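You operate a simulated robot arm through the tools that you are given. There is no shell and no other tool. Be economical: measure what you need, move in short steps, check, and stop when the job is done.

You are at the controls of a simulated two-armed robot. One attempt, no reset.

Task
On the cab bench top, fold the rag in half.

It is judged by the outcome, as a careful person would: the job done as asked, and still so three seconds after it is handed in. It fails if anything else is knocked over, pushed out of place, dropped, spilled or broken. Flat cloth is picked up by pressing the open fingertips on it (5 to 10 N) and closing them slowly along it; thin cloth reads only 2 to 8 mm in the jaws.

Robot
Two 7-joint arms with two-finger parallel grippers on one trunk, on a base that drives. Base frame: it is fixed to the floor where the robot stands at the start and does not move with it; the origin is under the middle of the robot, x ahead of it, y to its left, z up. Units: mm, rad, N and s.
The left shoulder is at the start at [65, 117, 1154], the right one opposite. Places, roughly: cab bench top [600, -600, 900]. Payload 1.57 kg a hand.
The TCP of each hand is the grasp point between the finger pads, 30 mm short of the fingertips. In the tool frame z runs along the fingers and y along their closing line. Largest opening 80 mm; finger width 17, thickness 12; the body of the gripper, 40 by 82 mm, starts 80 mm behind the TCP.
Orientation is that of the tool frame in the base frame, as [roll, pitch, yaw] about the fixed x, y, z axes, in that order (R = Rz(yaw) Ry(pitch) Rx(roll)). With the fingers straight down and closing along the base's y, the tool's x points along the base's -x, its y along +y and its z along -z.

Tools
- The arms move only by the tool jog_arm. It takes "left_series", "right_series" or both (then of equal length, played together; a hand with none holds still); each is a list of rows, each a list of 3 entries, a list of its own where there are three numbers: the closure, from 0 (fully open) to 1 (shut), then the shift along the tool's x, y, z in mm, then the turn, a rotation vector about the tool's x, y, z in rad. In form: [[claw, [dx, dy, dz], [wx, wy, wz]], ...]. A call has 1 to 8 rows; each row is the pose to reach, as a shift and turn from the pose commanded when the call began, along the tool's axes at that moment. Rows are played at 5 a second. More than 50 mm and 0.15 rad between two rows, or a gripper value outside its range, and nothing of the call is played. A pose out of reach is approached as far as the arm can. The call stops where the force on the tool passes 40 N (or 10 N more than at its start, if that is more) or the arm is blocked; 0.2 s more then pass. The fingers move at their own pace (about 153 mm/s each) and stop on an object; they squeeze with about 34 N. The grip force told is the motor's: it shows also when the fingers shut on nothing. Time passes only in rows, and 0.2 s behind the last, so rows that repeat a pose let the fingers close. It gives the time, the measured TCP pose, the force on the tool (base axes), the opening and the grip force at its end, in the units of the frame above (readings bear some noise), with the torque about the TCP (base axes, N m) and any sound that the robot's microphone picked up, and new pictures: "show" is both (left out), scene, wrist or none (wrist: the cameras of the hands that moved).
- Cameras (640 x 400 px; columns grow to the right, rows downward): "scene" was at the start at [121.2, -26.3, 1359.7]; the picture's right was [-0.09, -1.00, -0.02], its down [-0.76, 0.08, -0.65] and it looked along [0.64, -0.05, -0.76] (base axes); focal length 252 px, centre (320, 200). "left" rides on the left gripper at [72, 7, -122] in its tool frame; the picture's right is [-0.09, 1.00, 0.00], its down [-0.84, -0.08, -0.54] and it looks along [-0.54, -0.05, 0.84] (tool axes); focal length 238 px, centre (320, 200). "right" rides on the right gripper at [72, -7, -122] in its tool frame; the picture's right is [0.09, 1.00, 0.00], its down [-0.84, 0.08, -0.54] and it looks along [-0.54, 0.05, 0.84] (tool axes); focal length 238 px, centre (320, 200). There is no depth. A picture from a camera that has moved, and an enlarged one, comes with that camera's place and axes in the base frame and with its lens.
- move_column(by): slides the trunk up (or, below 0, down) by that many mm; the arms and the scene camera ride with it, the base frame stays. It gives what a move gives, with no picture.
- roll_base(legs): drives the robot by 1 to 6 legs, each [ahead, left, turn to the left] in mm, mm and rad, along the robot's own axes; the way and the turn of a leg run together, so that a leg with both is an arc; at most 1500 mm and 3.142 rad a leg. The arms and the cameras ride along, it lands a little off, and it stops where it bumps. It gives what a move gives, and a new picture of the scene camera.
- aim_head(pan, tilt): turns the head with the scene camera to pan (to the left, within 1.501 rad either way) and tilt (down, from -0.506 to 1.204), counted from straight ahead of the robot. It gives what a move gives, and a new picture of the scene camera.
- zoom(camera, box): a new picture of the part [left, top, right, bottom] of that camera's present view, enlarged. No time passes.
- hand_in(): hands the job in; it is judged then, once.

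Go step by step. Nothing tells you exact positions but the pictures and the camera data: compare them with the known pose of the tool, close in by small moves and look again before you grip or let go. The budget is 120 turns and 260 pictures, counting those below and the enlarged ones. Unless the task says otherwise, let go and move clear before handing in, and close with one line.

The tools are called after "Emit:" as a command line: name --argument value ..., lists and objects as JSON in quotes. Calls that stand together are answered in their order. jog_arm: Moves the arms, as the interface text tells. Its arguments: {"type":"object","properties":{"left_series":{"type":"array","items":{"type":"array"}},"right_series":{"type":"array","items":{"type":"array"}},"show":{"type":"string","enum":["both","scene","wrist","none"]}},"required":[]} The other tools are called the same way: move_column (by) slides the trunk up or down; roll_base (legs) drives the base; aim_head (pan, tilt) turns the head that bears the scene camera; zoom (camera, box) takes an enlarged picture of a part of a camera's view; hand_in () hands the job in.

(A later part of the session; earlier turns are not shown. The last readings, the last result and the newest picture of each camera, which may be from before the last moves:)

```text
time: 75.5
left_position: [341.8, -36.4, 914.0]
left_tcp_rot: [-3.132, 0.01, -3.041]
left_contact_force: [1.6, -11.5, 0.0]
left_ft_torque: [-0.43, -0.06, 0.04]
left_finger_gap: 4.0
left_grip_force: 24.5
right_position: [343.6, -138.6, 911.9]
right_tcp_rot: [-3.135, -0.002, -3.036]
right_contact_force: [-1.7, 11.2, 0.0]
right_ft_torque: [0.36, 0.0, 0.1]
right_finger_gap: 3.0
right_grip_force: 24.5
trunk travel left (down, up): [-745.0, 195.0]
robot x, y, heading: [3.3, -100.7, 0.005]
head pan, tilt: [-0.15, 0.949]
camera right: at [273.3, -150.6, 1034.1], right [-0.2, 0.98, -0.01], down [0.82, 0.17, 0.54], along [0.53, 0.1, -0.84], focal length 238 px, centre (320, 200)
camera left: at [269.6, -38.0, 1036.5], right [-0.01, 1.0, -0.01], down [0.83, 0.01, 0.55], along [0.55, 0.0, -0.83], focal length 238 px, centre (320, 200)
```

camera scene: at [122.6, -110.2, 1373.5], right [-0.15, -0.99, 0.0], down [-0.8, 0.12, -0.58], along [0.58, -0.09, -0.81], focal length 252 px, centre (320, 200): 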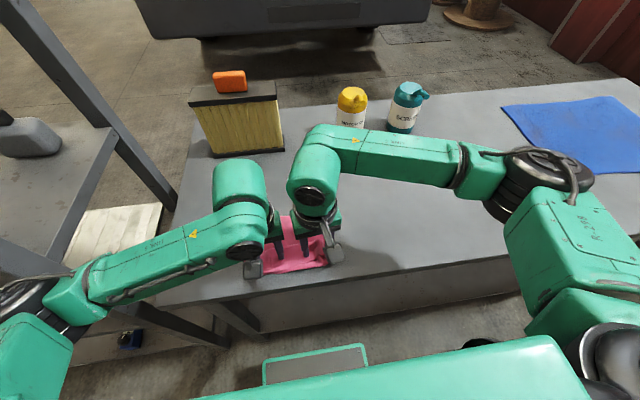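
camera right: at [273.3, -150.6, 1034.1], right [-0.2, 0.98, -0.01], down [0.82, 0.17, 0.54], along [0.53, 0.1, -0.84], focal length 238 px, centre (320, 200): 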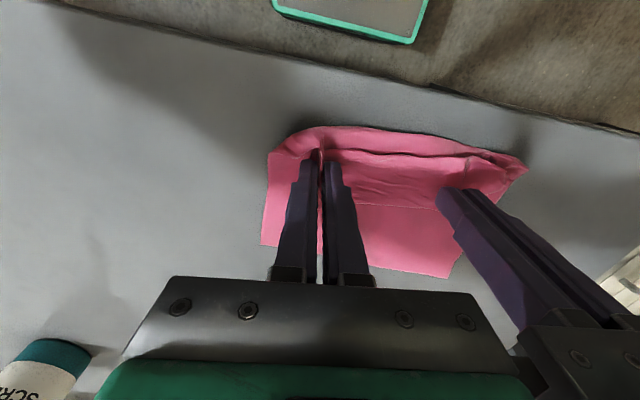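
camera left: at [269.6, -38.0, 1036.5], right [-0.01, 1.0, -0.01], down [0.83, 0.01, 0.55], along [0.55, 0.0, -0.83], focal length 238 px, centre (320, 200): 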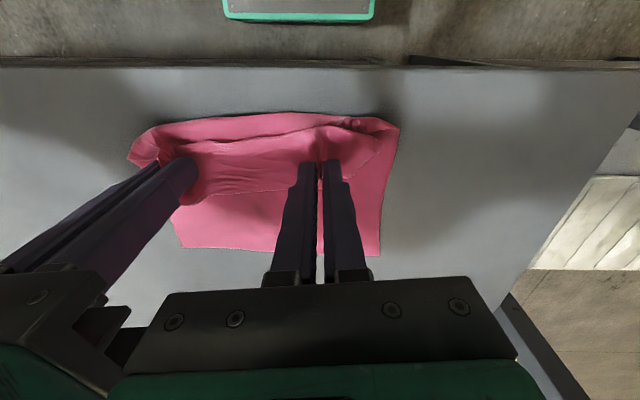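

Again two layers. I let go, clear the right hand, and instead try to drag the top flap forward with lightly pressed open fingertips.

Emit:
jog_arm --left_series '[[1, [0, 0, 12], [0, 0, 0]], [0.8, [0, 0, 13], [0, 0, 0]], [0.5, [0, 0, 12], [0, 0, 0]], [0.3, [0, 0, 0], [0, 0, 0]], [0.1, [0, 0, -30], [0, 0, 0]], [0, [0, 0, -60], [0, 0, 0]]]' --right_series '[[1, [0, 0, 10], [0, 0, 0]], [0.8, [0, 0, 11], [0, 0, 0]], [0.5, [0, 0, 10], [0, 0, 0]], [0.5, [0, 0, -10], [0, 0, 0]], [0.5, [0, -30, -40], [0, 0, 0]], [0.5, [0, -70, -60], [0, 0, 0]]]' --show "none"

Emit:
jog_arm --right_series '[[0.5, [0, -40, 0], [0, 0, 0]], [0.5, [0, -80, 0], [0, 0, 0]], [0.5, [0, -120, 0], [0, 0, 0]]]' --left_series '[[0, [0, 0, 0], [0, 0, 0]], [0, [0, 0, 0], [0, 0, 0]], [0, [0, 0, 0], [0, 0, 0]]]'

Emit:
zoom --camera "left" --box '[100, 60, 420, 260]'

Emit:
zoom --camera "scene" --box '[240, 205, 340, 285]'

```text
time: 76.9
left_position: [340.5, -38.1, 974.5]
left_tcp_rot: [-3.137, 0.011, -3.039]
left_contact_force: [-0.4, 0.0, 0.5]
left_ft_torque: [-0.01, -0.03, 0.0]
left_finger_gap: 80.1
left_grip_force: 0.2
right_position: [349.8, -208.3, 971.5]
right_tcp_rot: [-3.134, -0.003, -3.035]
right_contact_force: [-1.0, -0.1, 0.1]
right_ft_torque: [0.04, -0.02, 0.0]
right_finger_gap: 39.7
right_grip_force: 0.1
trunk travel left (down, up): [-745.0, 195.0]
robot x, y, heading: [-1.7, -98.6, -0.002]
head pan, tilt: [-0.15, 0.949]
```

```text
time: 77.7
left_position: [341.3, -36.6, 974.4]
left_tcp_rot: [-3.135, 0.011, -3.04]
left_contact_force: [0.8, -0.3, -0.3]
left_ft_torque: [0.01, 0.02, 0.01]
left_finger_gap: 80.0
left_grip_force: 0.1
right_position: [363.5, -328.2, 973.2]
right_tcp_rot: [-3.133, 0.0, -3.032]
right_contact_force: [-0.3, -0.4, -0.7]
right_ft_torque: [-0.03, -0.01, 0.02]
right_finger_gap: 39.8
right_grip_force: 0.0
trunk travel left (down, up): [-745.0, 195.0]
robot x, y, heading: [-1.1, -103.1, 0.001]
head pan, tilt: [-0.15, 0.949]
camera scene: at [122.6, -110.8, 1373.4], right [-0.15, -0.99, 0.0], down [-0.8, 0.12, -0.58], along [0.58, -0.09, -0.81], focal length 252 px, centre (320, 200)
camera right: at [293.2, -340.6, 1095.5], right [-0.2, 0.98, -0.01], down [0.82, 0.17, 0.54], along [0.53, 0.1, -0.84], focal length 238 px, centre (320, 200)
camera left: at [269.0, -37.0, 1095.6], right [-0.01, 1.0, -0.01], down [0.83, 0.01, 0.55], along [0.55, 0.0, -0.83], focal length 238 px, centre (320, 200)
```

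scene: 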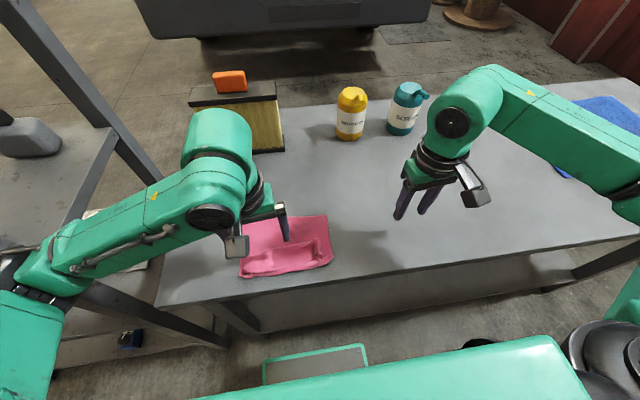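
right: 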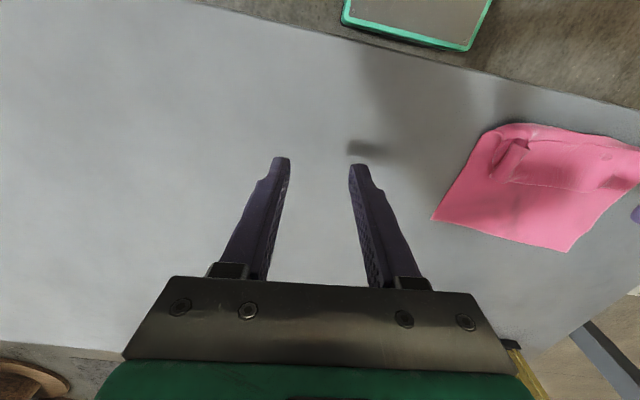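
left: 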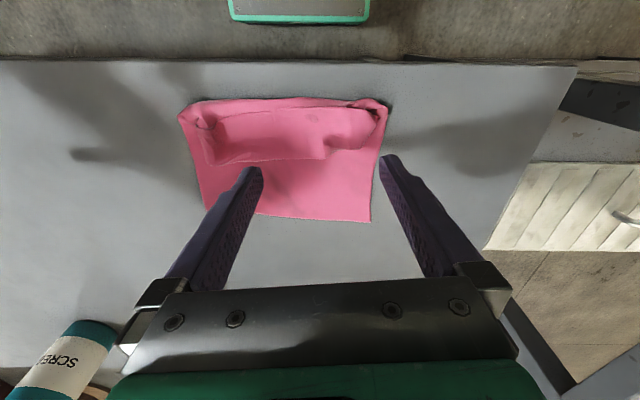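

```text
2.00 times, centred on (260, 160) of left
camera zoom: at [269.0, -37.0, 1095.6], right [-0.01, 1.0, -0.01], down [0.83, 0.01, 0.55], along [0.55, 0.0, -0.83], focal length 477 px, centre (440, 280)
```

zoom: 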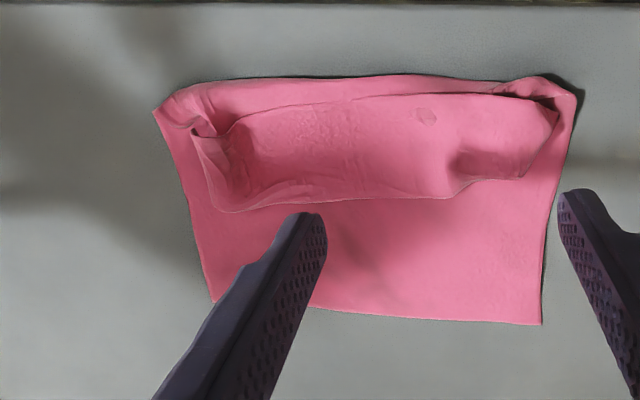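

```text
5.00 times, centred on (290, 245) of scene
camera zoom: at [122.6, -110.8, 1373.4], right [-0.15, -0.99, 0.0], down [-0.8, 0.12, -0.58], along [0.58, -0.09, -0.81], focal length 1259 px, centre (470, -25)
```

zoom: 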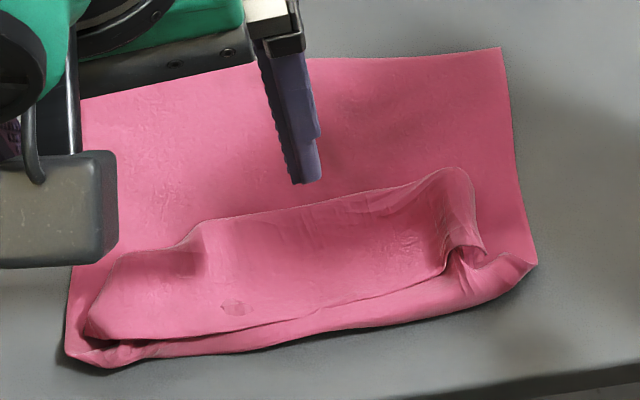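

I need to know which boundary of the hem is the true free edge, so I zoom in tightly.

Emit:
zoom --camera "left" --box '[170, 90, 260, 170]'

Emit:
zoom --camera "left" --box '[310, 85, 400, 165]'

Emit:
zoom --camera "scene" --box '[300, 230, 340, 270]'

```text
5.00 times, centred on (215, 130) of left
camera zoom: at [269.0, -37.0, 1095.6], right [-0.01, 1.0, -0.01], down [0.83, 0.01, 0.55], along [0.55, 0.0, -0.83], focal length 1192 px, centre (845, 550)
```

zoom: 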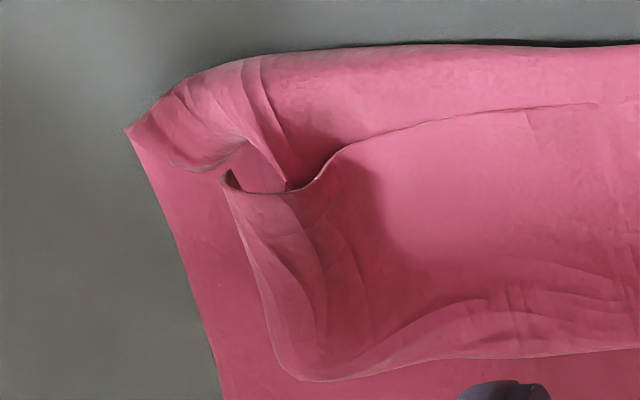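

```text
5.00 times, centred on (355, 125) of left
camera zoom: at [269.0, -37.0, 1095.6], right [-0.01, 1.0, -0.01], down [0.83, 0.01, 0.55], along [0.55, 0.0, -0.83], focal length 1192 px, centre (145, 575)
```

zoom: 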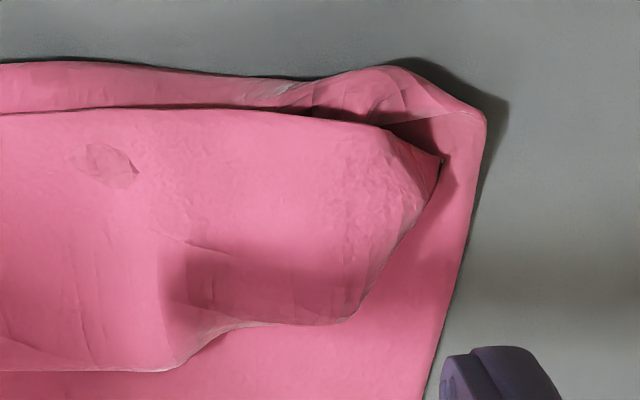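

```text
10.00 times, centred on (320, 250) of scene
camera zoom: at [122.6, -110.8, 1373.4], right [-0.15, -0.99, 0.0], down [-0.8, 0.12, -0.58], along [0.58, -0.09, -0.81], focal length 2519 px, centre (320, -300)
```

zoom: 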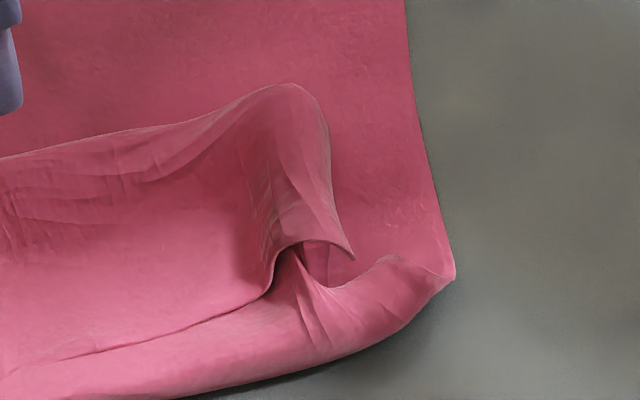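

Now it is clear: the free edge is on the near side (corner C visible), with the flap lofted over x ≈ 328–371. I place the widely opened left fingertips on the flap near its free edge to drag it forward.

Emit:
jog_arm --left_series '[[0, [5, -20, 25], [0, 0, 0]], [0, [10, -40, 50], [0, 0, 0]], [0, [10, -40, 66], [0, 0, 0]], [0, [10, -40, 74], [0, 0, 0]], [0, [10, -40, 76], [0, 0, 0]]]' --show "wrist"

```text
time: 78.9
left_position: [337.7, -77.0, 898.3]
left_tcp_rot: [-3.135, 0.011, -3.04]
left_contact_force: [1.6, -0.3, -0.3]
left_ft_torque: [0.0, -0.01, 0.02]
left_finger_gap: 79.9
left_grip_force: 0.2
right_position: [363.2, -327.6, 973.5]
right_tcp_rot: [-3.134, -0.001, -3.037]
right_contact_force: [0.6, 0.8, 0.8]
right_ft_torque: [-0.02, -0.01, -0.01]
right_finger_gap: 39.9
right_grip_force: 0.1
trunk travel left (down, up): [-745.0, 195.0]
robot x, y, heading: [1.8, -102.3, 0.001]
head pan, tilt: [-0.15, 0.949]
camera left: at [264.9, -78.6, 1020.9], right [-0.01, 1.0, -0.01], down [0.83, 0.01, 0.55], along [0.55, 0.0, -0.83], focal length 238 px, centre (320, 200)
```

left: 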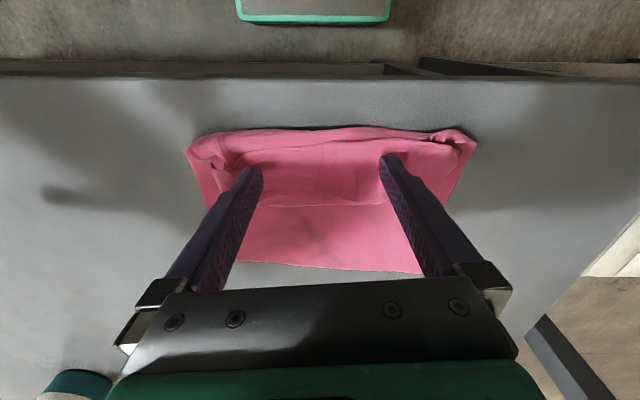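

Emit:
jog_arm --left_series '[[0, [7, 0, 0], [0, 0, 0]], [0, [7, 0, 3], [0, 0, 0]], [0, [7, 0, 4.5], [0, 0, 0]]]' --show "wrist"

```text
time: 79.7
left_position: [330.3, -79.4, 894.7]
left_tcp_rot: [-3.134, 0.01, -3.04]
left_contact_force: [0.9, 0.1, 1.5]
left_ft_torque: [0.0, 0.02, 0.02]
left_finger_gap: 80.1
left_grip_force: 0.0
right_position: [364.8, -327.4, 973.3]
right_tcp_rot: [-3.133, -0.001, -3.038]
right_contact_force: [-0.2, -0.7, -0.7]
right_ft_torque: [-0.02, 0.0, 0.02]
right_finger_gap: 39.9
right_grip_force: 0.0
trunk travel left (down, up): [-745.0, 195.0]
robot x, y, heading: [2.4, -99.0, 0.005]
head pan, tilt: [-0.15, 0.949]
camera left: at [257.3, -79.7, 1017.1], right [-0.01, 1.0, -0.01], down [0.83, 0.01, 0.55], along [0.55, 0.0, -0.83], focal length 238 px, centre (320, 200)
```

left: 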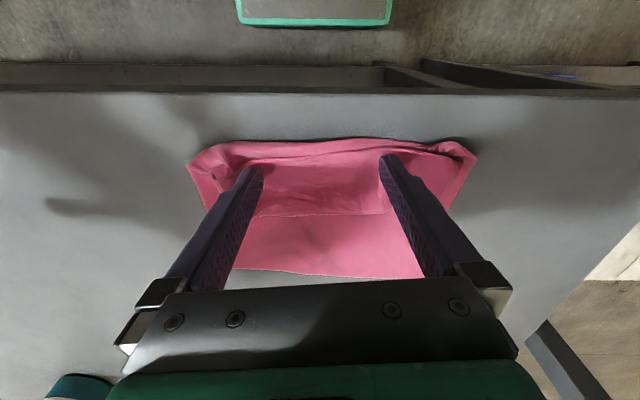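

Light contact (1.5 N) near the free edge. Now I drag forward.

Emit:
jog_arm --left_series '[[0, [0, 0, 0.8], [0, 0, 0]], [0, [-12, 0, 0.8], [0, 0, 0]], [0, [-24, 0, 0.8], [0, 0, 0]], [0, [-36, 0, 0.6], [0, 0, 0]], [0, [-50, 0, 0.4], [0, 0, 0]], [0, [-65, 0, 0.4], [0, 0, 0]], [0, [-80, 0, 0.4], [0, 0, 0]]]'

Emit:
zoom --camera "scene" --box '[240, 205, 340, 285]'

```text
time: 81.3
left_position: [410.7, -71.4, 894.6]
left_tcp_rot: [-3.135, 0.01, -3.041]
left_contact_force: [-0.1, -0.9, 0.6]
left_ft_torque: [-0.02, 0.06, 0.01]
left_finger_gap: 80.0
left_grip_force: 0.1
right_position: [363.6, -327.5, 973.4]
right_tcp_rot: [-3.133, -0.003, -3.036]
right_contact_force: [0.2, 0.0, 0.5]
right_ft_torque: [0.0, 0.01, -0.01]
right_finger_gap: 39.7
right_grip_force: 0.1
trunk travel left (down, up): [-745.0, 195.0]
robot x, y, heading: [0.3, -102.1, 0.002]
head pan, tilt: [-0.15, 0.949]
camera scene: at [123.6, -110.4, 1373.3], right [-0.15, -0.99, 0.0], down [-0.8, 0.12, -0.58], along [0.58, -0.09, -0.81], focal length 252 px, centre (320, 200)
camera left: at [338.4, -72.1, 1016.7], right [-0.01, 1.0, -0.01], down [0.83, 0.01, 0.55], along [0.55, 0.0, -0.83], focal length 238 px, centre (320, 200)
```

scene: 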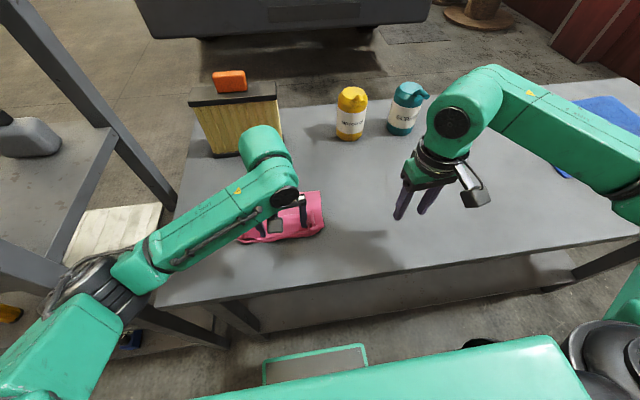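
left: 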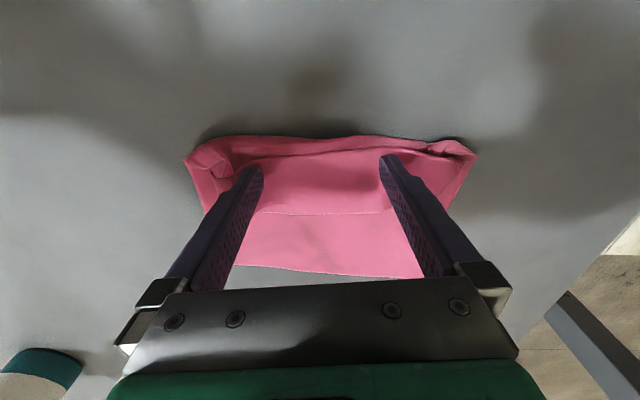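

```text
5.00 times, centred on (290, 245) of scene
camera zoom: at [123.6, -110.4, 1373.3], right [-0.15, -0.99, 0.0], down [-0.8, 0.12, -0.58], along [0.58, -0.09, -0.81], focal length 1259 px, centre (470, -25)
```

zoom: 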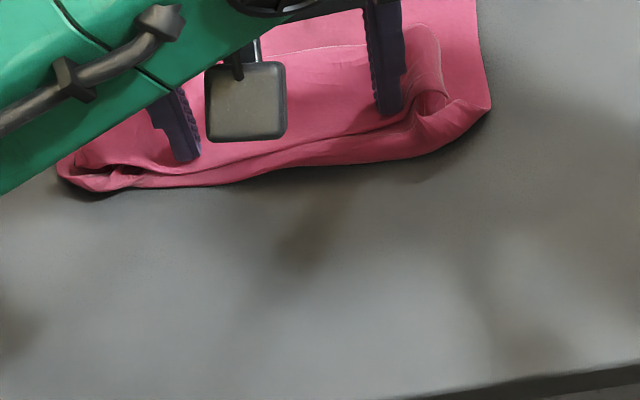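

The whole rag slid along, so cloth grips cloth far more than the table: dragging cannot flip the flap, but it's handy for moving the rag. Next I pinch at the crest, lift high so the flap hangs free, and lay everything open.

Emit:
jog_arm --left_series '[[0, [0, 0, -30], [0, 0, 0]], [0.3, [-12, 15, -40], [0, 0, 0]], [0.5, [-24, 30, -40], [0, 0, 0]], [0.55, [-33.5, 42.8, -40], [0, 0, 0]], [0.55, [-33.5, 42.8, -25], [0, 0, 0]], [0.55, [-33.5, 42.8, -10], [0, 0, 0]], [0.55, [-33.5, 42.8, -6], [0, 0, 0]]]' --right_series '[[0.5, [-18, 34, 0], [0, 0, 0]], [0.5, [-38, 70, 10], [0, 0, 0]], [0.5, [-58, 110, 20], [0, 0, 0]], [0.55, [-78, 150, 30], [0, 0, 0]], [0.55, [-98, 188, 40], [0, 0, 0]], [0.55, [-98, 188, 60], [0, 0, 0]], [0.55, [-98, 188, 69], [0, 0, 0]]]' --show "wrist"

```text
time: 82.9
left_position: [438.0, -25.4, 901.9]
left_tcp_rot: [-3.135, 0.01, -3.04]
left_contact_force: [0.8, 0.3, 0.2]
left_ft_torque: [0.03, 0.01, 0.01]
left_finger_gap: 35.7
left_grip_force: 0.1
right_position: [440.5, -130.8, 902.8]
right_tcp_rot: [-3.132, -0.002, -3.038]
right_contact_force: [0.9, -0.3, 0.0]
right_ft_torque: [0.01, -0.04, 0.0]
right_finger_gap: 36.1
right_grip_force: 0.1
trunk travel left (down, up): [-745.0, 195.0]
robot x, y, heading: [-0.2, -97.2, -0.002]
head pan, tilt: [-0.15, 0.949]
camera right: at [370.2, -142.2, 1024.4], right [-0.2, 0.98, -0.01], down [0.82, 0.17, 0.54], along [0.53, 0.1, -0.84], focal length 238 px, centre (320, 200)
camera left: at [366.3, -25.6, 1023.2], right [-0.01, 1.0, -0.01], down [0.83, 0.01, 0.55], along [0.55, 0.0, -0.83], focal length 238 px, centre (320, 200)
```

right: 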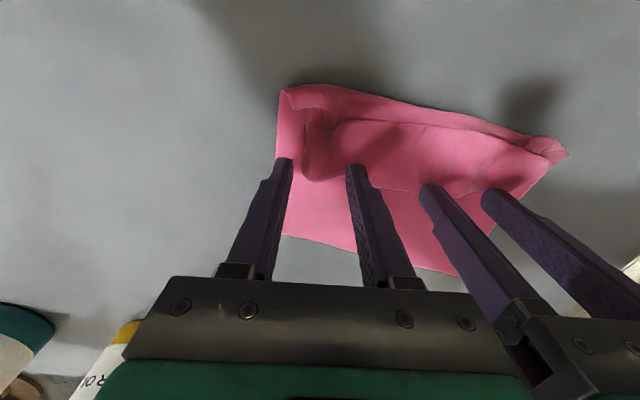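
left: 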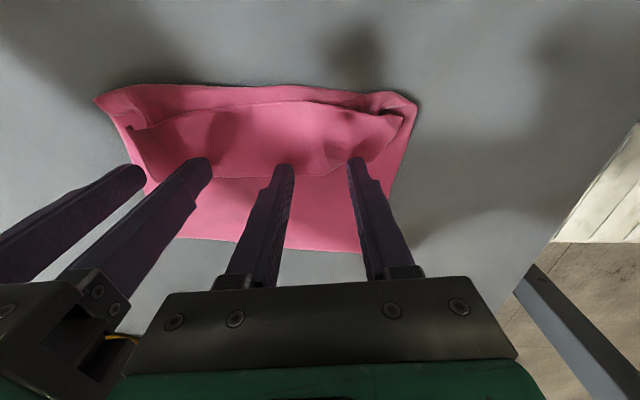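

Emit:
jog_arm --left_series '[[0.55, [4, 0, 5], [0, 0, 0]], [0.55, [4, 0, 8], [0, 0, 0]], [0.65, [4, 0, 8], [0, 0, 0]], [0.75, [4, 0, 8], [0, 0, 0]], [0.85, [4, 0, 8], [0, 0, 0]], [0.95, [4, 0, 8], [0, 0, 0]], [1, [4, 0, 8], [0, 0, 0]], [1, [4, 0, 0], [0, 0, 0]]]' --right_series '[[0.55, [4, 0, 5], [0, 0, 0]], [0.55, [4, 0, 9], [0, 0, 0]], [0.65, [4, 0, 9], [0, 0, 0]], [0.75, [4, 0, 9], [0, 0, 0]], [0.85, [4, 0, 9], [0, 0, 0]], [0.95, [4, 0, 9], [0, 0, 0]], [1, [4, 0, 9], [0, 0, 0]], [1, [4, 0, 1], [0, 0, 0]]]' --show "wrist"

```text
time: 84.7
left_position: [434.1, -26.1, 900.8]
left_tcp_rot: [-3.135, 0.011, -3.041]
left_contact_force: [0.6, 0.3, 0.0]
left_ft_torque: [0.01, 0.02, -0.02]
left_finger_gap: 0.0
left_grip_force: 21.3
right_position: [435.0, -129.7, 902.0]
right_tcp_rot: [-3.132, -0.004, -3.036]
right_contact_force: [0.7, 0.4, -0.2]
right_ft_torque: [-0.04, 0.02, -0.01]
right_finger_gap: 3.1
right_grip_force: 24.3
trunk travel left (down, up): [-745.0, 195.0]
robot x, y, heading: [0.5, -98.7, 0.002]
head pan, tilt: [-0.15, 0.949]
camera right: at [366.4, -142.4, 1023.5], right [-0.2, 0.98, -0.01], down [0.83, 0.17, 0.54], along [0.53, 0.1, -0.84], focal length 238 px, centre (320, 200)
camera left: at [362.1, -25.9, 1023.1], right [-0.01, 1.0, -0.01], down [0.83, 0.01, 0.55], along [0.55, 0.0, -0.83], focal length 238 px, centre (320, 200)
```

right: 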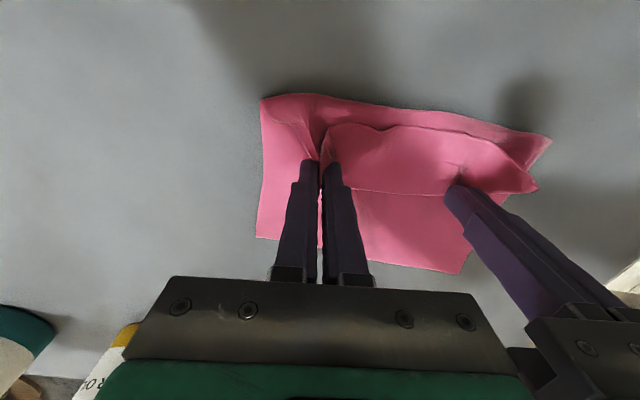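
left: 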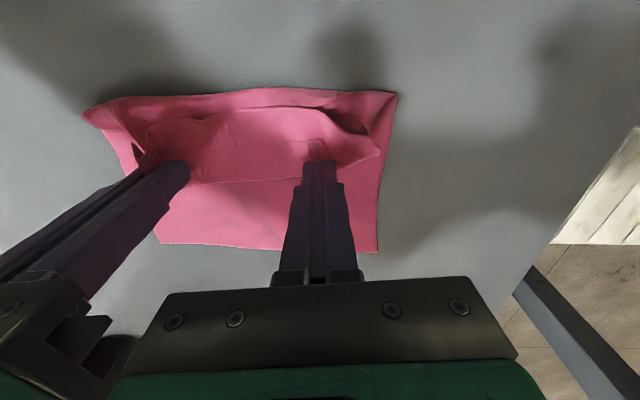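

Right holds; left missed. I retry the left with a firmer press.

Emit:
jog_arm --left_series '[[0.7, [0, 0, -2], [0, 0, 0]], [0.5, [2, 0, 0], [0, 0, 0]], [0.5, [4, 0, 6], [0, 0, 0]], [0.5, [4, 0, 9.5], [0, 0, 0]], [0.62, [4, 0, 9.5], [0, 0, 0]], [0.75, [4, 0, 9.5], [0, 0, 0]], [0.88, [4, 0, 9.5], [0, 0, 0]], [1, [4, 0, 9.5], [0, 0, 0]]]' --show "wrist"

```text
time: 86.5
left_position: [430.2, -26.7, 892.9]
left_tcp_rot: [-3.133, 0.013, -3.04]
left_contact_force: [1.8, -3.7, 15.4]
left_ft_torque: [-0.1, 0.07, -0.02]
left_finger_gap: 2.3
left_grip_force: 24.2
right_position: [434.7, -129.5, 902.9]
right_tcp_rot: [-3.133, 0.001, -3.036]
right_contact_force: [0.0, 6.4, -1.5]
right_ft_torque: [0.14, 0.05, 0.04]
right_finger_gap: 3.1
right_grip_force: 24.1
trunk travel left (down, up): [-745.0, 195.0]
robot x, y, heading: [0.1, -99.5, -0.002]
head pan, tilt: [-0.15, 0.949]
camera left: at [356.7, -26.6, 1014.9], right [-0.01, 1.0, -0.01], down [0.83, 0.01, 0.55], along [0.55, 0.0, -0.83], focal length 238 px, centre (320, 200)
```

left: 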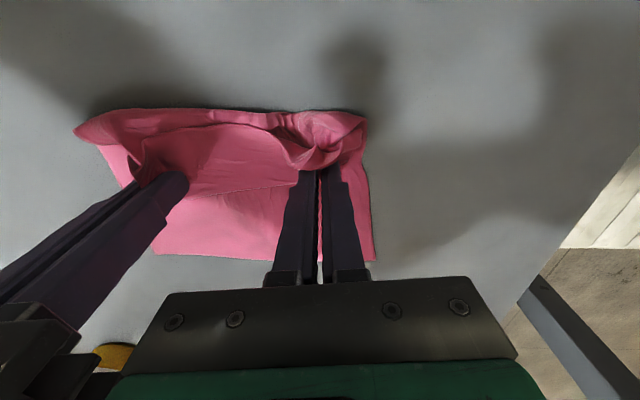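

Both hold now. I lift straight up high and look.

Emit:
jog_arm --left_series '[[1, [0, -3, -25], [0, 0, 0]], [1, [0, -3, -55], [0, 0, 0]], [1, [0, -3, -85], [0, 0, 0]], [1, [0, -3, -115], [0, 0, 0]], [1, [0, -3, -140], [0, 0, 0]], [1, [0, -3, -140], [0, 0, 0]]]' --right_series '[[1, [0, 0, -15], [0, 0, 0]], [1, [0, 0, -45], [0, 0, 0]], [1, [0, 0, -75], [0, 0, 0]], [1, [0, 0, -105], [0, 0, 0]], [1, [0, 0, -130], [0, 0, 0]], [1, [0, 0, -130], [0, 0, 0]]]'

Emit:
zoom --camera "scene" --box '[210, 130, 370, 270]'

```text
time: 87.9
left_position: [429.6, -29.0, 1031.9]
left_tcp_rot: [-3.134, 0.01, -3.041]
left_contact_force: [0.5, -2.9, -0.9]
left_ft_torque: [-0.03, 0.01, 0.02]
left_finger_gap: 2.6
left_grip_force: 23.6
right_position: [436.9, -130.1, 1034.0]
right_tcp_rot: [-3.132, -0.003, -3.037]
right_contact_force: [0.6, 3.5, -0.4]
right_ft_torque: [0.09, 0.02, 0.0]
right_finger_gap: 3.1
right_grip_force: 24.0
trunk travel left (down, up): [-745.0, 195.0]
robot x, y, heading: [2.9, -101.7, -0.001]
head pan, tilt: [-0.15, 0.949]
camera scene: at [123.7, -110.2, 1373.3], right [-0.15, -0.99, 0.0], down [-0.8, 0.12, -0.58], along [0.57, -0.09, -0.81], focal length 252 px, centre (320, 200)
camera right: at [368.6, -141.8, 1155.1], right [-0.2, 0.98, -0.01], down [0.83, 0.17, 0.54], along [0.53, 0.1, -0.84], focal length 238 px, centre (320, 200)
camera left: at [356.9, -28.6, 1153.6], right [-0.01, 1.0, -0.01], down [0.83, 0.01, 0.55], along [0.55, 0.0, -0.83], focal length 238 px, centre (320, 200)
```

scene: 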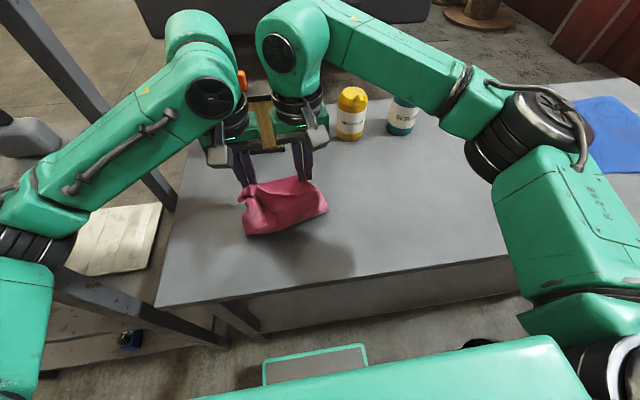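
right: 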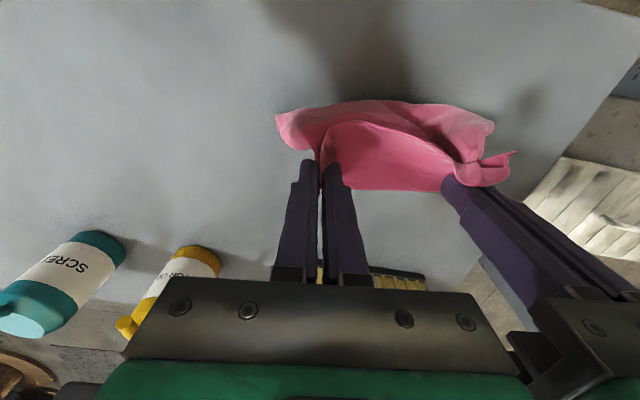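
left: 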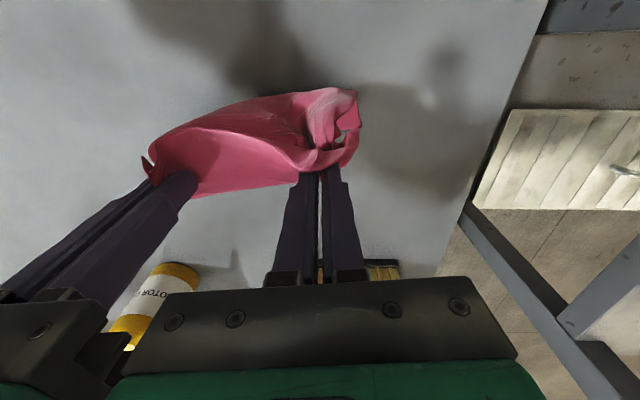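

```text
2.86 times, centred on (290, 200) of scene
camera zoom: at [123.7, -110.2, 1373.3], right [-0.15, -0.99, 0.0], down [-0.8, 0.12, -0.58], along [0.57, -0.09, -0.81], focal length 720 px, centre (406, 200)
```

zoom: 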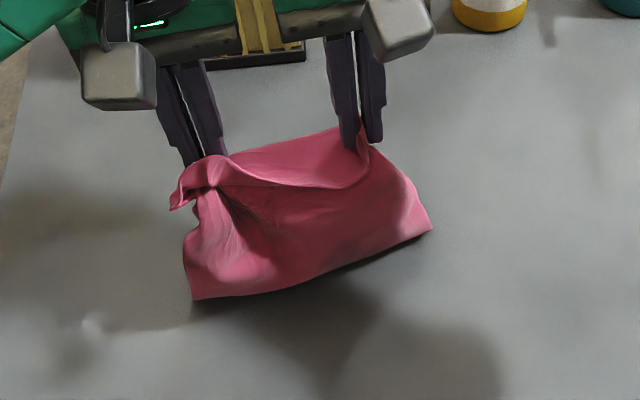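

The rag now hangs from both hands with the flap on my side. I lift it clear so it hangs straight, and then lay it down open with the far edge away from me.

Emit:
jog_arm --left_series '[[1, [0, 0, -25], [0, 0, 0]], [1, [0, 0, -50], [0, 0, 0]], [1, [0, 0, -75], [0, 0, 0]], [1, [0, 0, -100], [0, 0, 0]], [1, [0, 0, -115], [0, 0, 0]], [1, [0, 0, -115], [0, 0, 0]]]' --right_series '[[1, [0, 0, -25], [0, 0, 0]], [1, [0, 0, -50], [0, 0, 0]], [1, [0, 0, -75], [0, 0, 0]], [1, [0, 0, -100], [0, 0, 0]], [1, [0, 0, -115], [0, 0, 0]], [1, [0, 0, -115], [0, 0, 0]]]'

Emit:
zoom --camera "scene" --box '[190, 100, 370, 260]'

```text
time: 89.3
left_position: [427.4, -28.4, 1146.5]
left_tcp_rot: [-3.135, 0.009, -3.039]
left_contact_force: [0.3, -1.2, -0.8]
left_ft_torque: [-0.07, -0.03, 0.0]
left_finger_gap: 2.3
left_grip_force: 24.1
right_position: [437.3, -128.4, 1146.2]
right_tcp_rot: [-3.134, -0.004, -3.037]
right_contact_force: [-0.1, 1.0, 0.2]
right_ft_torque: [0.05, 0.03, 0.03]
right_finger_gap: 2.9
right_grip_force: 24.0
trunk travel left (down, up): [-745.0, 195.0]
robot x, y, heading: [1.4, -102.3, -0.002]
head pan, tilt: [-0.15, 0.949]
camera scene: at [123.6, -110.1, 1373.3], right [-0.15, -0.99, 0.0], down [-0.8, 0.12, -0.58], along [0.58, -0.09, -0.81], focal length 252 px, centre (320, 200)
camera right: at [368.0, -140.7, 1269.0], right [-0.2, 0.98, -0.01], down [0.83, 0.17, 0.54], along [0.53, 0.1, -0.84], focal length 238 px, centre (320, 200)
camera left: at [355.6, -28.4, 1268.4], right [-0.01, 1.0, -0.01], down [0.83, 0.01, 0.55], along [0.55, 0.0, -0.83], focal length 238 px, centre (320, 200)
```

scene: 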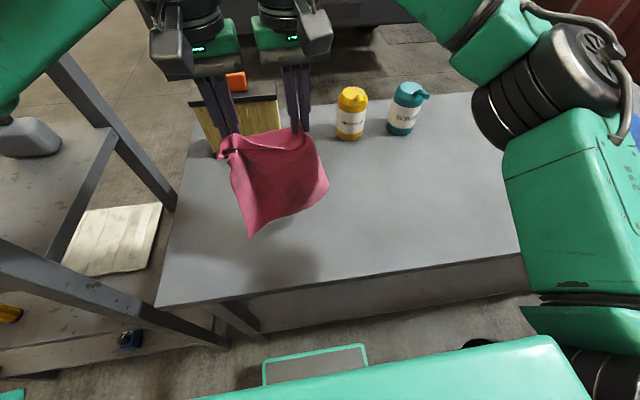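
right: 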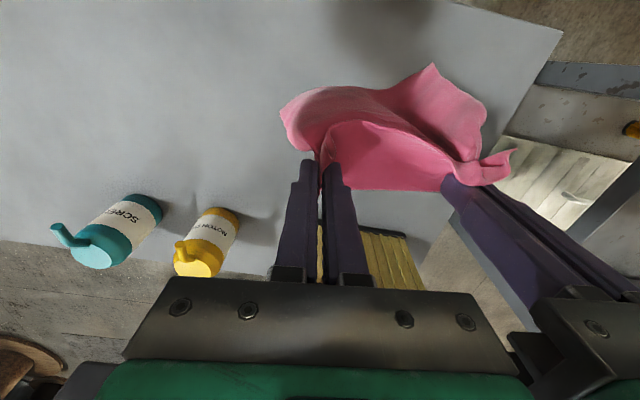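
left: 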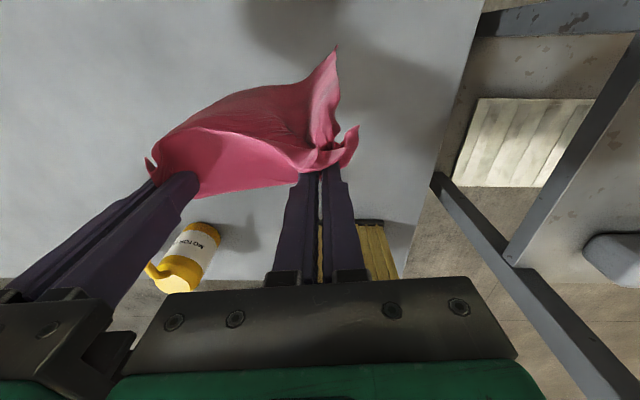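

```text
2.50 times, centred on (280, 180) of scene
camera zoom: at [123.6, -110.1, 1373.3], right [-0.15, -0.99, 0.0], down [-0.8, 0.12, -0.58], along [0.58, -0.09, -0.81], focal length 630 px, centre (420, 250)
```

zoom: 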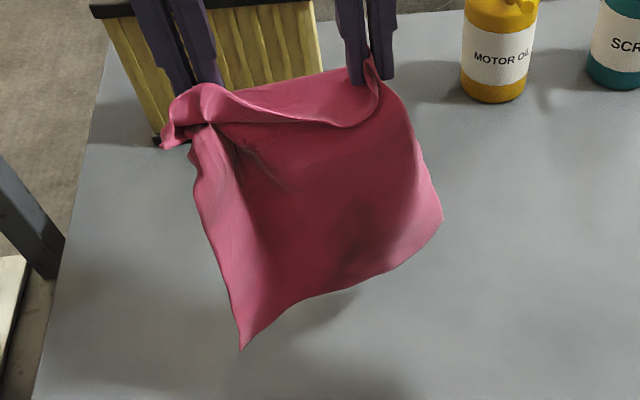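

The rag hangs free: the left hand holds right at the near edge (full 260 mm hangs below), the right holds 137 mm above corner B plus the flap. Folding with the crease away from me would keep the flap facing the right way, so I level the lower edge and bring it above x ≈ 360.

Emit:
jog_arm --left_series '[[1, [14, 1.4, 0], [0, 0, 0]], [1, [28, 2.8, 0], [0, 0, 0]], [1, [42, 4.2, 0], [0, 0, 0]], [1, [56, 5.6, 0], [0, 0, 0]], [1, [69.7, 7, 0], [0, 0, 0]], [1, [69.7, 7, 0], [0, 0, 0]]]' --right_series '[[1, [15, 0, 23], [0, 0, 0]], [1, [30, -1, 46], [0, 0, 0]], [1, [46, -1, 69], [0, 0, 0]], [1, [62, -2, 92], [0, 0, 0]], [1, [77.6, -2, 112], [0, 0, 0]], [1, [77.6, -2, 112], [0, 0, 0]]]'

Emit:
zoom --camera "scene" --box '[190, 120, 370, 280]'

```text
time: 90.7
left_position: [357.1, -27.8, 1145.8]
left_tcp_rot: [-3.136, 0.012, -3.04]
left_contact_force: [-0.3, -0.4, 0.2]
left_ft_torque: [-0.01, 0.01, 0.0]
left_finger_gap: 0.0
left_grip_force: 21.6
right_position: [362.5, -139.6, 1035.3]
right_tcp_rot: [-3.132, -0.005, -3.037]
right_contact_force: [-0.2, 0.1, 0.4]
right_ft_torque: [0.02, 0.06, 0.01]
right_finger_gap: 2.9
right_grip_force: 24.0
trunk travel left (down, up): [-745.0, 195.0]
robot x, y, heading: [-3.5, -98.4, 0.0]
head pan, tilt: [-0.15, 0.949]
camera scene: at [123.5, -110.0, 1373.4], right [-0.15, -0.99, 0.0], down [-0.8, 0.12, -0.58], along [0.58, -0.09, -0.81], focal length 252 px, centre (320, 200)
camera right: at [292.1, -150.8, 1157.0], right [-0.2, 0.98, -0.01], down [0.83, 0.17, 0.54], along [0.53, 0.1, -0.84], focal length 238 px, centre (320, 200)
camera left: at [285.1, -27.8, 1267.9], right [-0.01, 1.0, -0.01], down [0.83, 0.01, 0.55], along [0.55, 0.0, -0.83], focal length 238 px, centre (320, 200)
```

scene: 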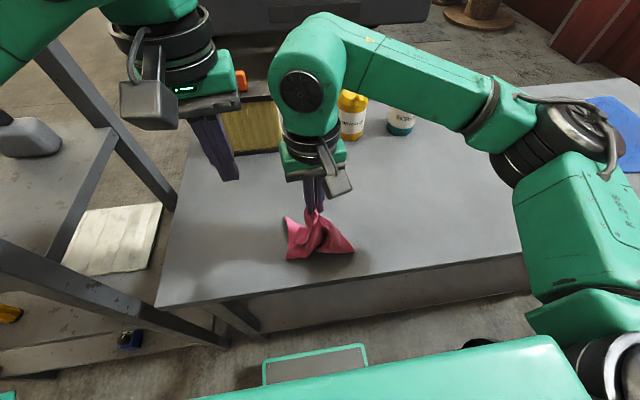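
right: 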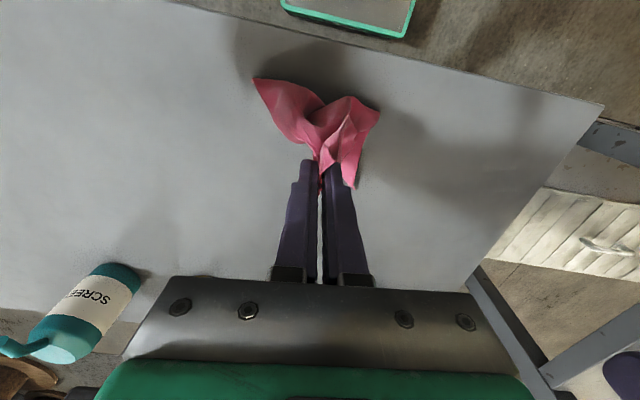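
left: 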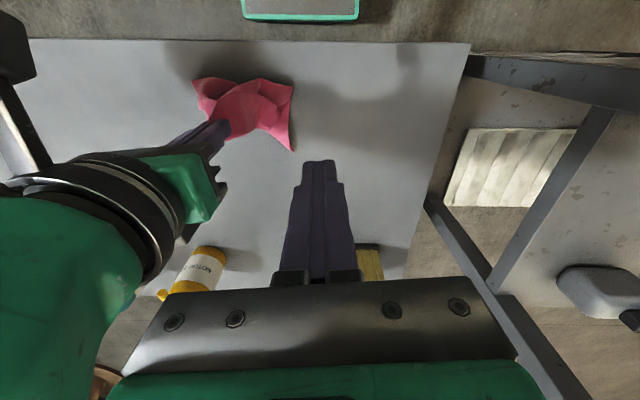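

```text
2.50 times, centred on (280, 200) of scene
camera zoom: at [123.5, -110.0, 1373.4], right [-0.15, -0.99, 0.0], down [-0.8, 0.12, -0.58], along [0.58, -0.09, -0.81], focal length 630 px, centre (420, 200)
```

zoom: 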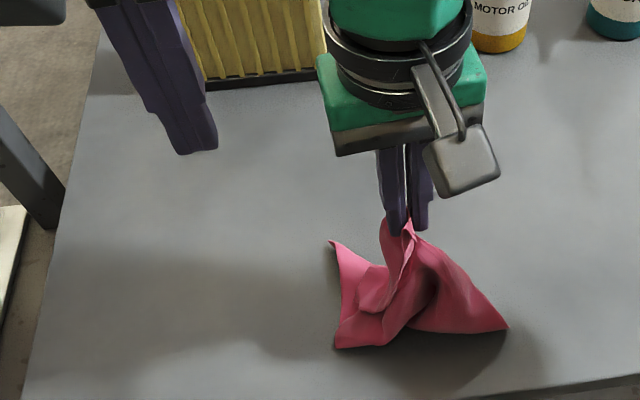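

The left grip slipped out under tension; the rag now hangs from the right hand with edge A–B near me and corner D pointing away at about (430, −80). I lay it down by lowering the right hand while moving it away from B, then release.

Emit:
jog_arm --right_series '[[1, [-11, -7, 20], [0, 0, 0]], [1, [-24, -15, 42], [0, 0, 0]], [1, [-38, -24, 64], [0, 0, 0]], [1, [-52, -33, 86], [0, 0, 0]], [1, [-68, -43, 108], [0, 0, 0]], [1, [-84, -52, 126], [0, 0, 0]], [1, [-90, -56, 138], [0, 0, 0]], [1, [-90, -56, 138], [0, 0, 0]]]' --show "none"

Emit:
jog_arm --right_series '[[0.8, [0, 0, 0], [0, 0, 0]], [0.5, [0, 0, 0], [0, 0, 0]], [0.5, [0, 0, -30], [0, 0, 0]], [0.5, [0, -30, -65], [0, 0, 0]], [0.5, [0, -75, -70], [0, 0, 0]]]' --show "scene"

Emit:
zoom --camera "scene" --box '[230, 160, 390, 280]'

```text
time: 92.5
left_position: [357.1, -28.7, 1146.0]
left_tcp_rot: [-3.135, 0.012, -3.041]
left_contact_force: [-0.2, -0.7, -0.5]
left_ft_torque: [0.06, 0.0, -0.01]
left_finger_gap: 0.0
left_grip_force: 21.3
right_position: [455.8, -187.7, 896.5]
right_tcp_rot: [-3.131, -0.003, -3.037]
right_contact_force: [-0.1, 0.0, 0.9]
right_ft_torque: [0.02, 0.02, -0.01]
right_finger_gap: 3.0
right_grip_force: 23.7
trunk travel left (down, up): [-745.0, 195.0]
robot x, y, heading: [1.5, -99.8, -0.001]
head pan, tilt: [-0.15, 0.949]
```

```text
time: 93.7
left_position: [357.1, -30.6, 1148.0]
left_tcp_rot: [-3.136, 0.01, -3.039]
left_contact_force: [1.0, -0.1, -0.2]
left_ft_torque: [0.04, 0.03, 0.07]
left_finger_gap: 0.0
left_grip_force: 21.1
right_position: [463.9, -263.4, 970.0]
right_tcp_rot: [-3.134, -0.002, -3.035]
right_contact_force: [-0.3, -0.5, -0.5]
right_ft_torque: [0.02, 0.02, -0.03]
right_finger_gap: 40.0
right_grip_force: 0.1
trunk travel left (down, up): [-745.0, 195.0]
robot x, y, heading: [1.7, -98.1, 0.0]
head pan, tilt: [-0.15, 0.949]
camera scene: at [122.8, -112.8, 1373.4], right [-0.15, -0.99, 0.0], down [-0.8, 0.12, -0.58], along [0.58, -0.09, -0.81], focal length 252 px, centre (320, 200)
```

scene: 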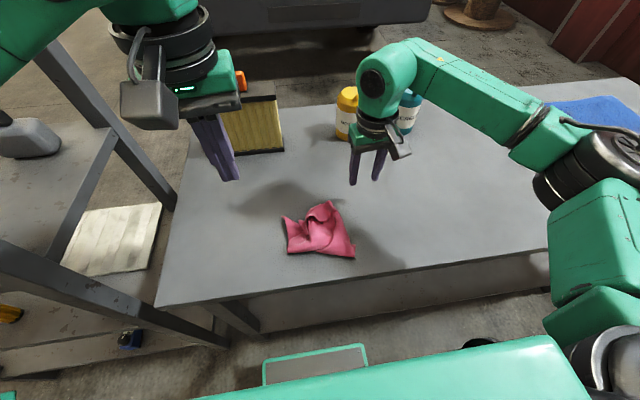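

```text
3.33 times, centred on (310, 220) of scene
camera zoom: at [122.8, -112.8, 1373.4], right [-0.15, -0.99, 0.0], down [-0.8, 0.12, -0.58], along [0.58, -0.09, -0.81], focal length 840 px, centre (353, 133)
```

zoom: 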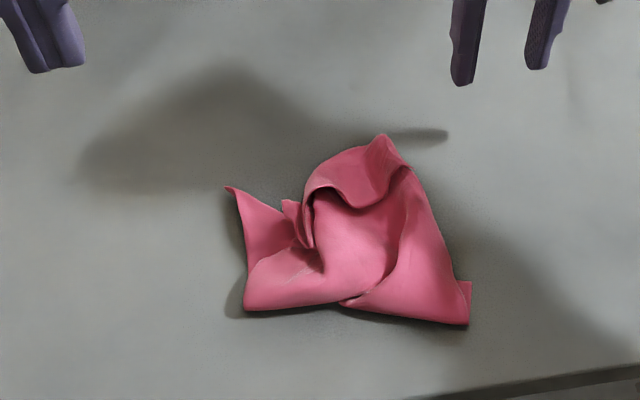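

The rag is a loose pile, but corner D sticks out as a single layer at about (453, −74). I take it with the left hand to lift and re-open the rag.

Emit:
jog_arm --left_series '[[0.5, [-14, -12, 45], [0, 0, 0]], [0.5, [-28, -24, 90], [0, 0, 0]], [0.5, [-42, -36, 135], [0, 0, 0]], [0.55, [-56, -50, 175], [0, 0, 0]], [0.55, [-70, -62, 210], [0, 0, 0]], [0.55, [-76, -68, 235], [0, 0, 0]], [0.55, [-76, -68, 240], [0, 0, 0]]]' --show "wrist"

```text
time: 95.3
left_position: [441.8, -88.4, 908.6]
left_tcp_rot: [-3.135, 0.01, -3.041]
left_contact_force: [-0.3, 0.1, 1.0]
left_ft_torque: [-0.01, 0.03, 0.0]
left_finger_gap: 35.9
left_grip_force: 0.0
right_position: [464.7, -260.8, 968.7]
right_tcp_rot: [-3.132, -0.001, -3.037]
right_contact_force: [-0.5, -0.7, 0.6]
right_ft_torque: [0.01, 0.04, 0.01]
right_finger_gap: 40.0
right_grip_force: 0.0
trunk travel left (down, up): [-745.0, 195.0]
robot x, y, heading: [0.4, -99.0, -0.001]
head pan, tilt: [-0.15, 0.949]
camera left: at [370.2, -88.8, 1030.4], right [-0.01, 1.0, -0.01], down [0.83, 0.01, 0.55], along [0.55, 0.0, -0.83], focal length 238 px, centre (320, 200)
```

left: 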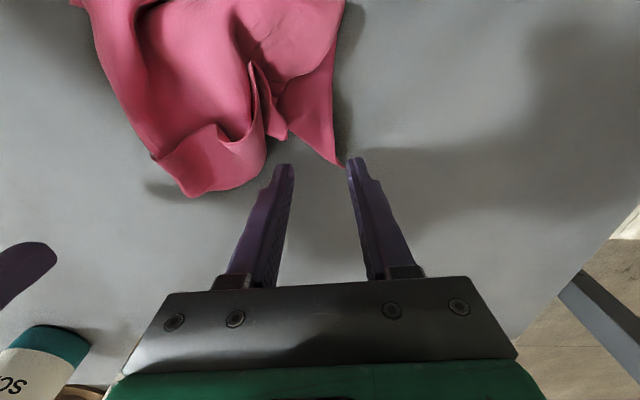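

Emit:
jog_arm --left_series '[[0.55, [11, 2, 2], [0, 0, 0]], [0.55, [22, 5, 8], [0, 0, 0]], [0.55, [22, 5, 14], [0, 0, 0]], [0.55, [22, 5, 17], [0, 0, 0]]]' --show "wrist"

```text
time: 96.3
left_position: [420.2, -87.2, 892.4]
left_tcp_rot: [-3.133, 0.015, -3.04]
left_contact_force: [0.3, 0.9, 7.3]
left_ft_torque: [-0.18, 0.03, 0.06]
left_finger_gap: 36.1
left_grip_force: 0.1
right_position: [463.4, -260.1, 971.1]
right_tcp_rot: [-3.132, -0.002, -3.036]
right_contact_force: [0.0, -0.6, 0.5]
right_ft_torque: [0.04, 0.0, -0.01]
right_finger_gap: 40.1
right_grip_force: 0.2
trunk travel left (down, up): [-745.0, 195.0]
robot x, y, heading: [3.2, -97.4, 0.0]
head pan, tilt: [-0.15, 0.949]
camera left: at [347.7, -87.0, 1013.2], right [-0.01, 1.0, -0.01], down [0.83, 0.01, 0.55], along [0.55, 0.0, -0.83], focal length 238 px, centre (320, 200)
```

left: 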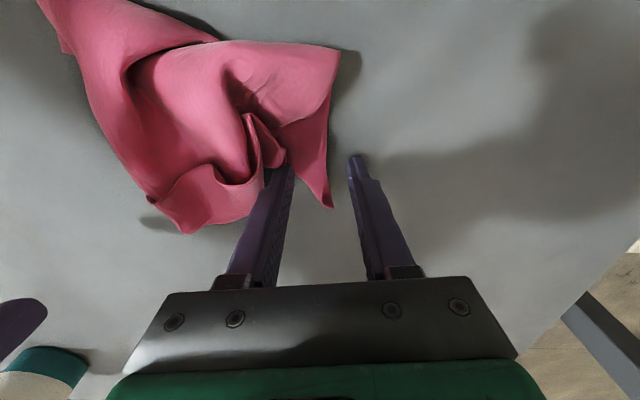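

Emit:
jog_arm --left_series '[[0.62, [0, 2, 0], [0, 0, 0]], [0.7, [0, 2, 0], [0, 0, 0]], [0.78, [0, 2, 0], [0, 0, 0]], [0.86, [0, 2, 0], [0, 0, 0]], [0.94, [0, 2, 0], [0, 0, 0]], [1, [0, 2, 0], [0, 0, 0]], [1, [0, 2, 0], [0, 0, 0]]]' --show "wrist"

```text
time: 97.9
left_position: [419.2, -84.3, 891.6]
left_tcp_rot: [-3.135, 0.014, -3.041]
left_contact_force: [1.0, -2.8, 21.0]
left_ft_torque: [-0.19, 0.05, 0.03]
left_finger_gap: 6.3
left_grip_force: 25.9
right_position: [463.0, -261.5, 970.5]
right_tcp_rot: [-3.132, 0.0, -3.038]
right_contact_force: [0.1, 0.3, 0.0]
right_ft_torque: [-0.02, 0.04, 0.02]
right_finger_gap: 40.1
right_grip_force: 0.1
trunk travel left (down, up): [-745.0, 195.0]
robot x, y, heading: [1.3, -103.9, 0.002]
head pan, tilt: [-0.15, 0.949]
camera left: at [346.3, -85.5, 1013.2], right [-0.01, 1.0, -0.01], down [0.83, 0.01, 0.55], along [0.55, 0.0, -0.83], focal length 238 px, centre (320, 200)
```

left: 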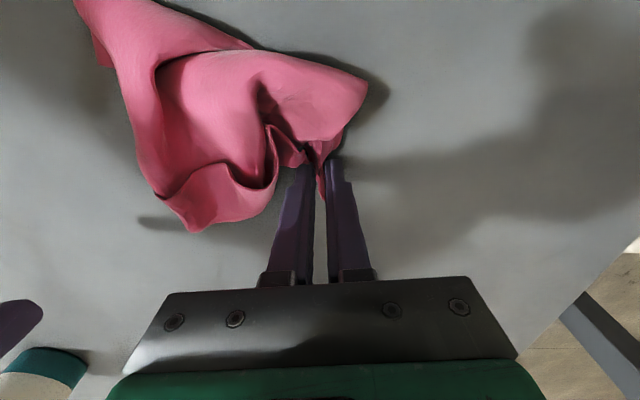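

It holds firmly (6.3 mm). I lift it high and look at how it hangs.

Emit:
jog_arm --left_series '[[1, [0, 0, -35], [0, 0, 0]], [1, [0, 0, -70], [0, 0, 0]], [1, [0, 0, -110], [0, 0, 0]], [1, [0, 0, -150], [0, 0, 0]], [1, [0, 0, -190], [0, 0, 0]], [1, [0, 0, -230], [0, 0, 0]], [1, [0, 0, -265], [0, 0, 0]], [1, [0, 0, -265], [0, 0, 0]]]' --show "scene"

Emit:
zoom --camera "scene" --box '[210, 60, 410, 260]'

```text
time: 99.7
left_position: [418.2, -84.1, 1155.9]
left_tcp_rot: [-3.135, 0.008, -3.041]
left_contact_force: [0.1, 0.3, 0.1]
left_ft_torque: [0.0, -0.05, -0.01]
left_finger_gap: 2.6
left_grip_force: 24.2
right_position: [465.4, -258.9, 968.5]
right_tcp_rot: [-3.134, -0.003, -3.036]
right_contact_force: [-0.1, -0.1, -0.1]
right_ft_torque: [-0.01, 0.02, 0.0]
right_finger_gap: 39.8
right_grip_force: 0.1
trunk travel left (down, up): [-745.0, 195.0]
robot x, y, heading: [0.3, -99.8, 0.007]
head pan, tilt: [-0.15, 0.949]
camera scene: at [123.6, -109.9, 1373.3], right [-0.15, -0.99, 0.0], down [-0.8, 0.12, -0.58], along [0.58, -0.09, -0.81], focal length 252 px, centre (320, 200)
```

scene: 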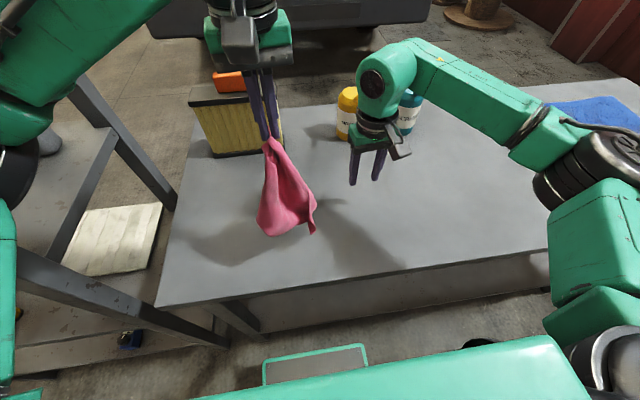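

```text
2.00 times, centred on (310, 160) of scene
camera zoom: at [123.6, -109.9, 1373.3], right [-0.15, -0.99, 0.0], down [-0.8, 0.12, -0.58], along [0.58, -0.09, -0.81], focal length 504 px, centre (340, 280)
```

zoom: 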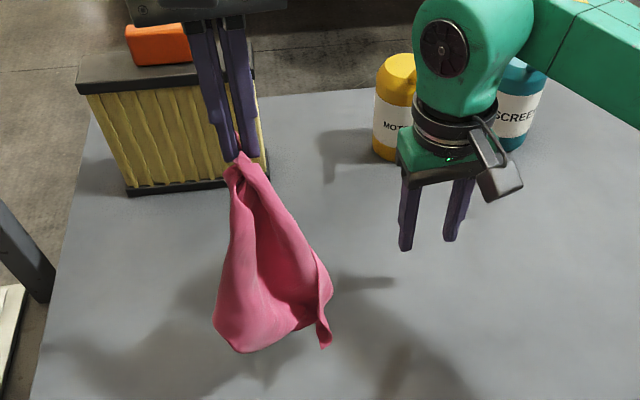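

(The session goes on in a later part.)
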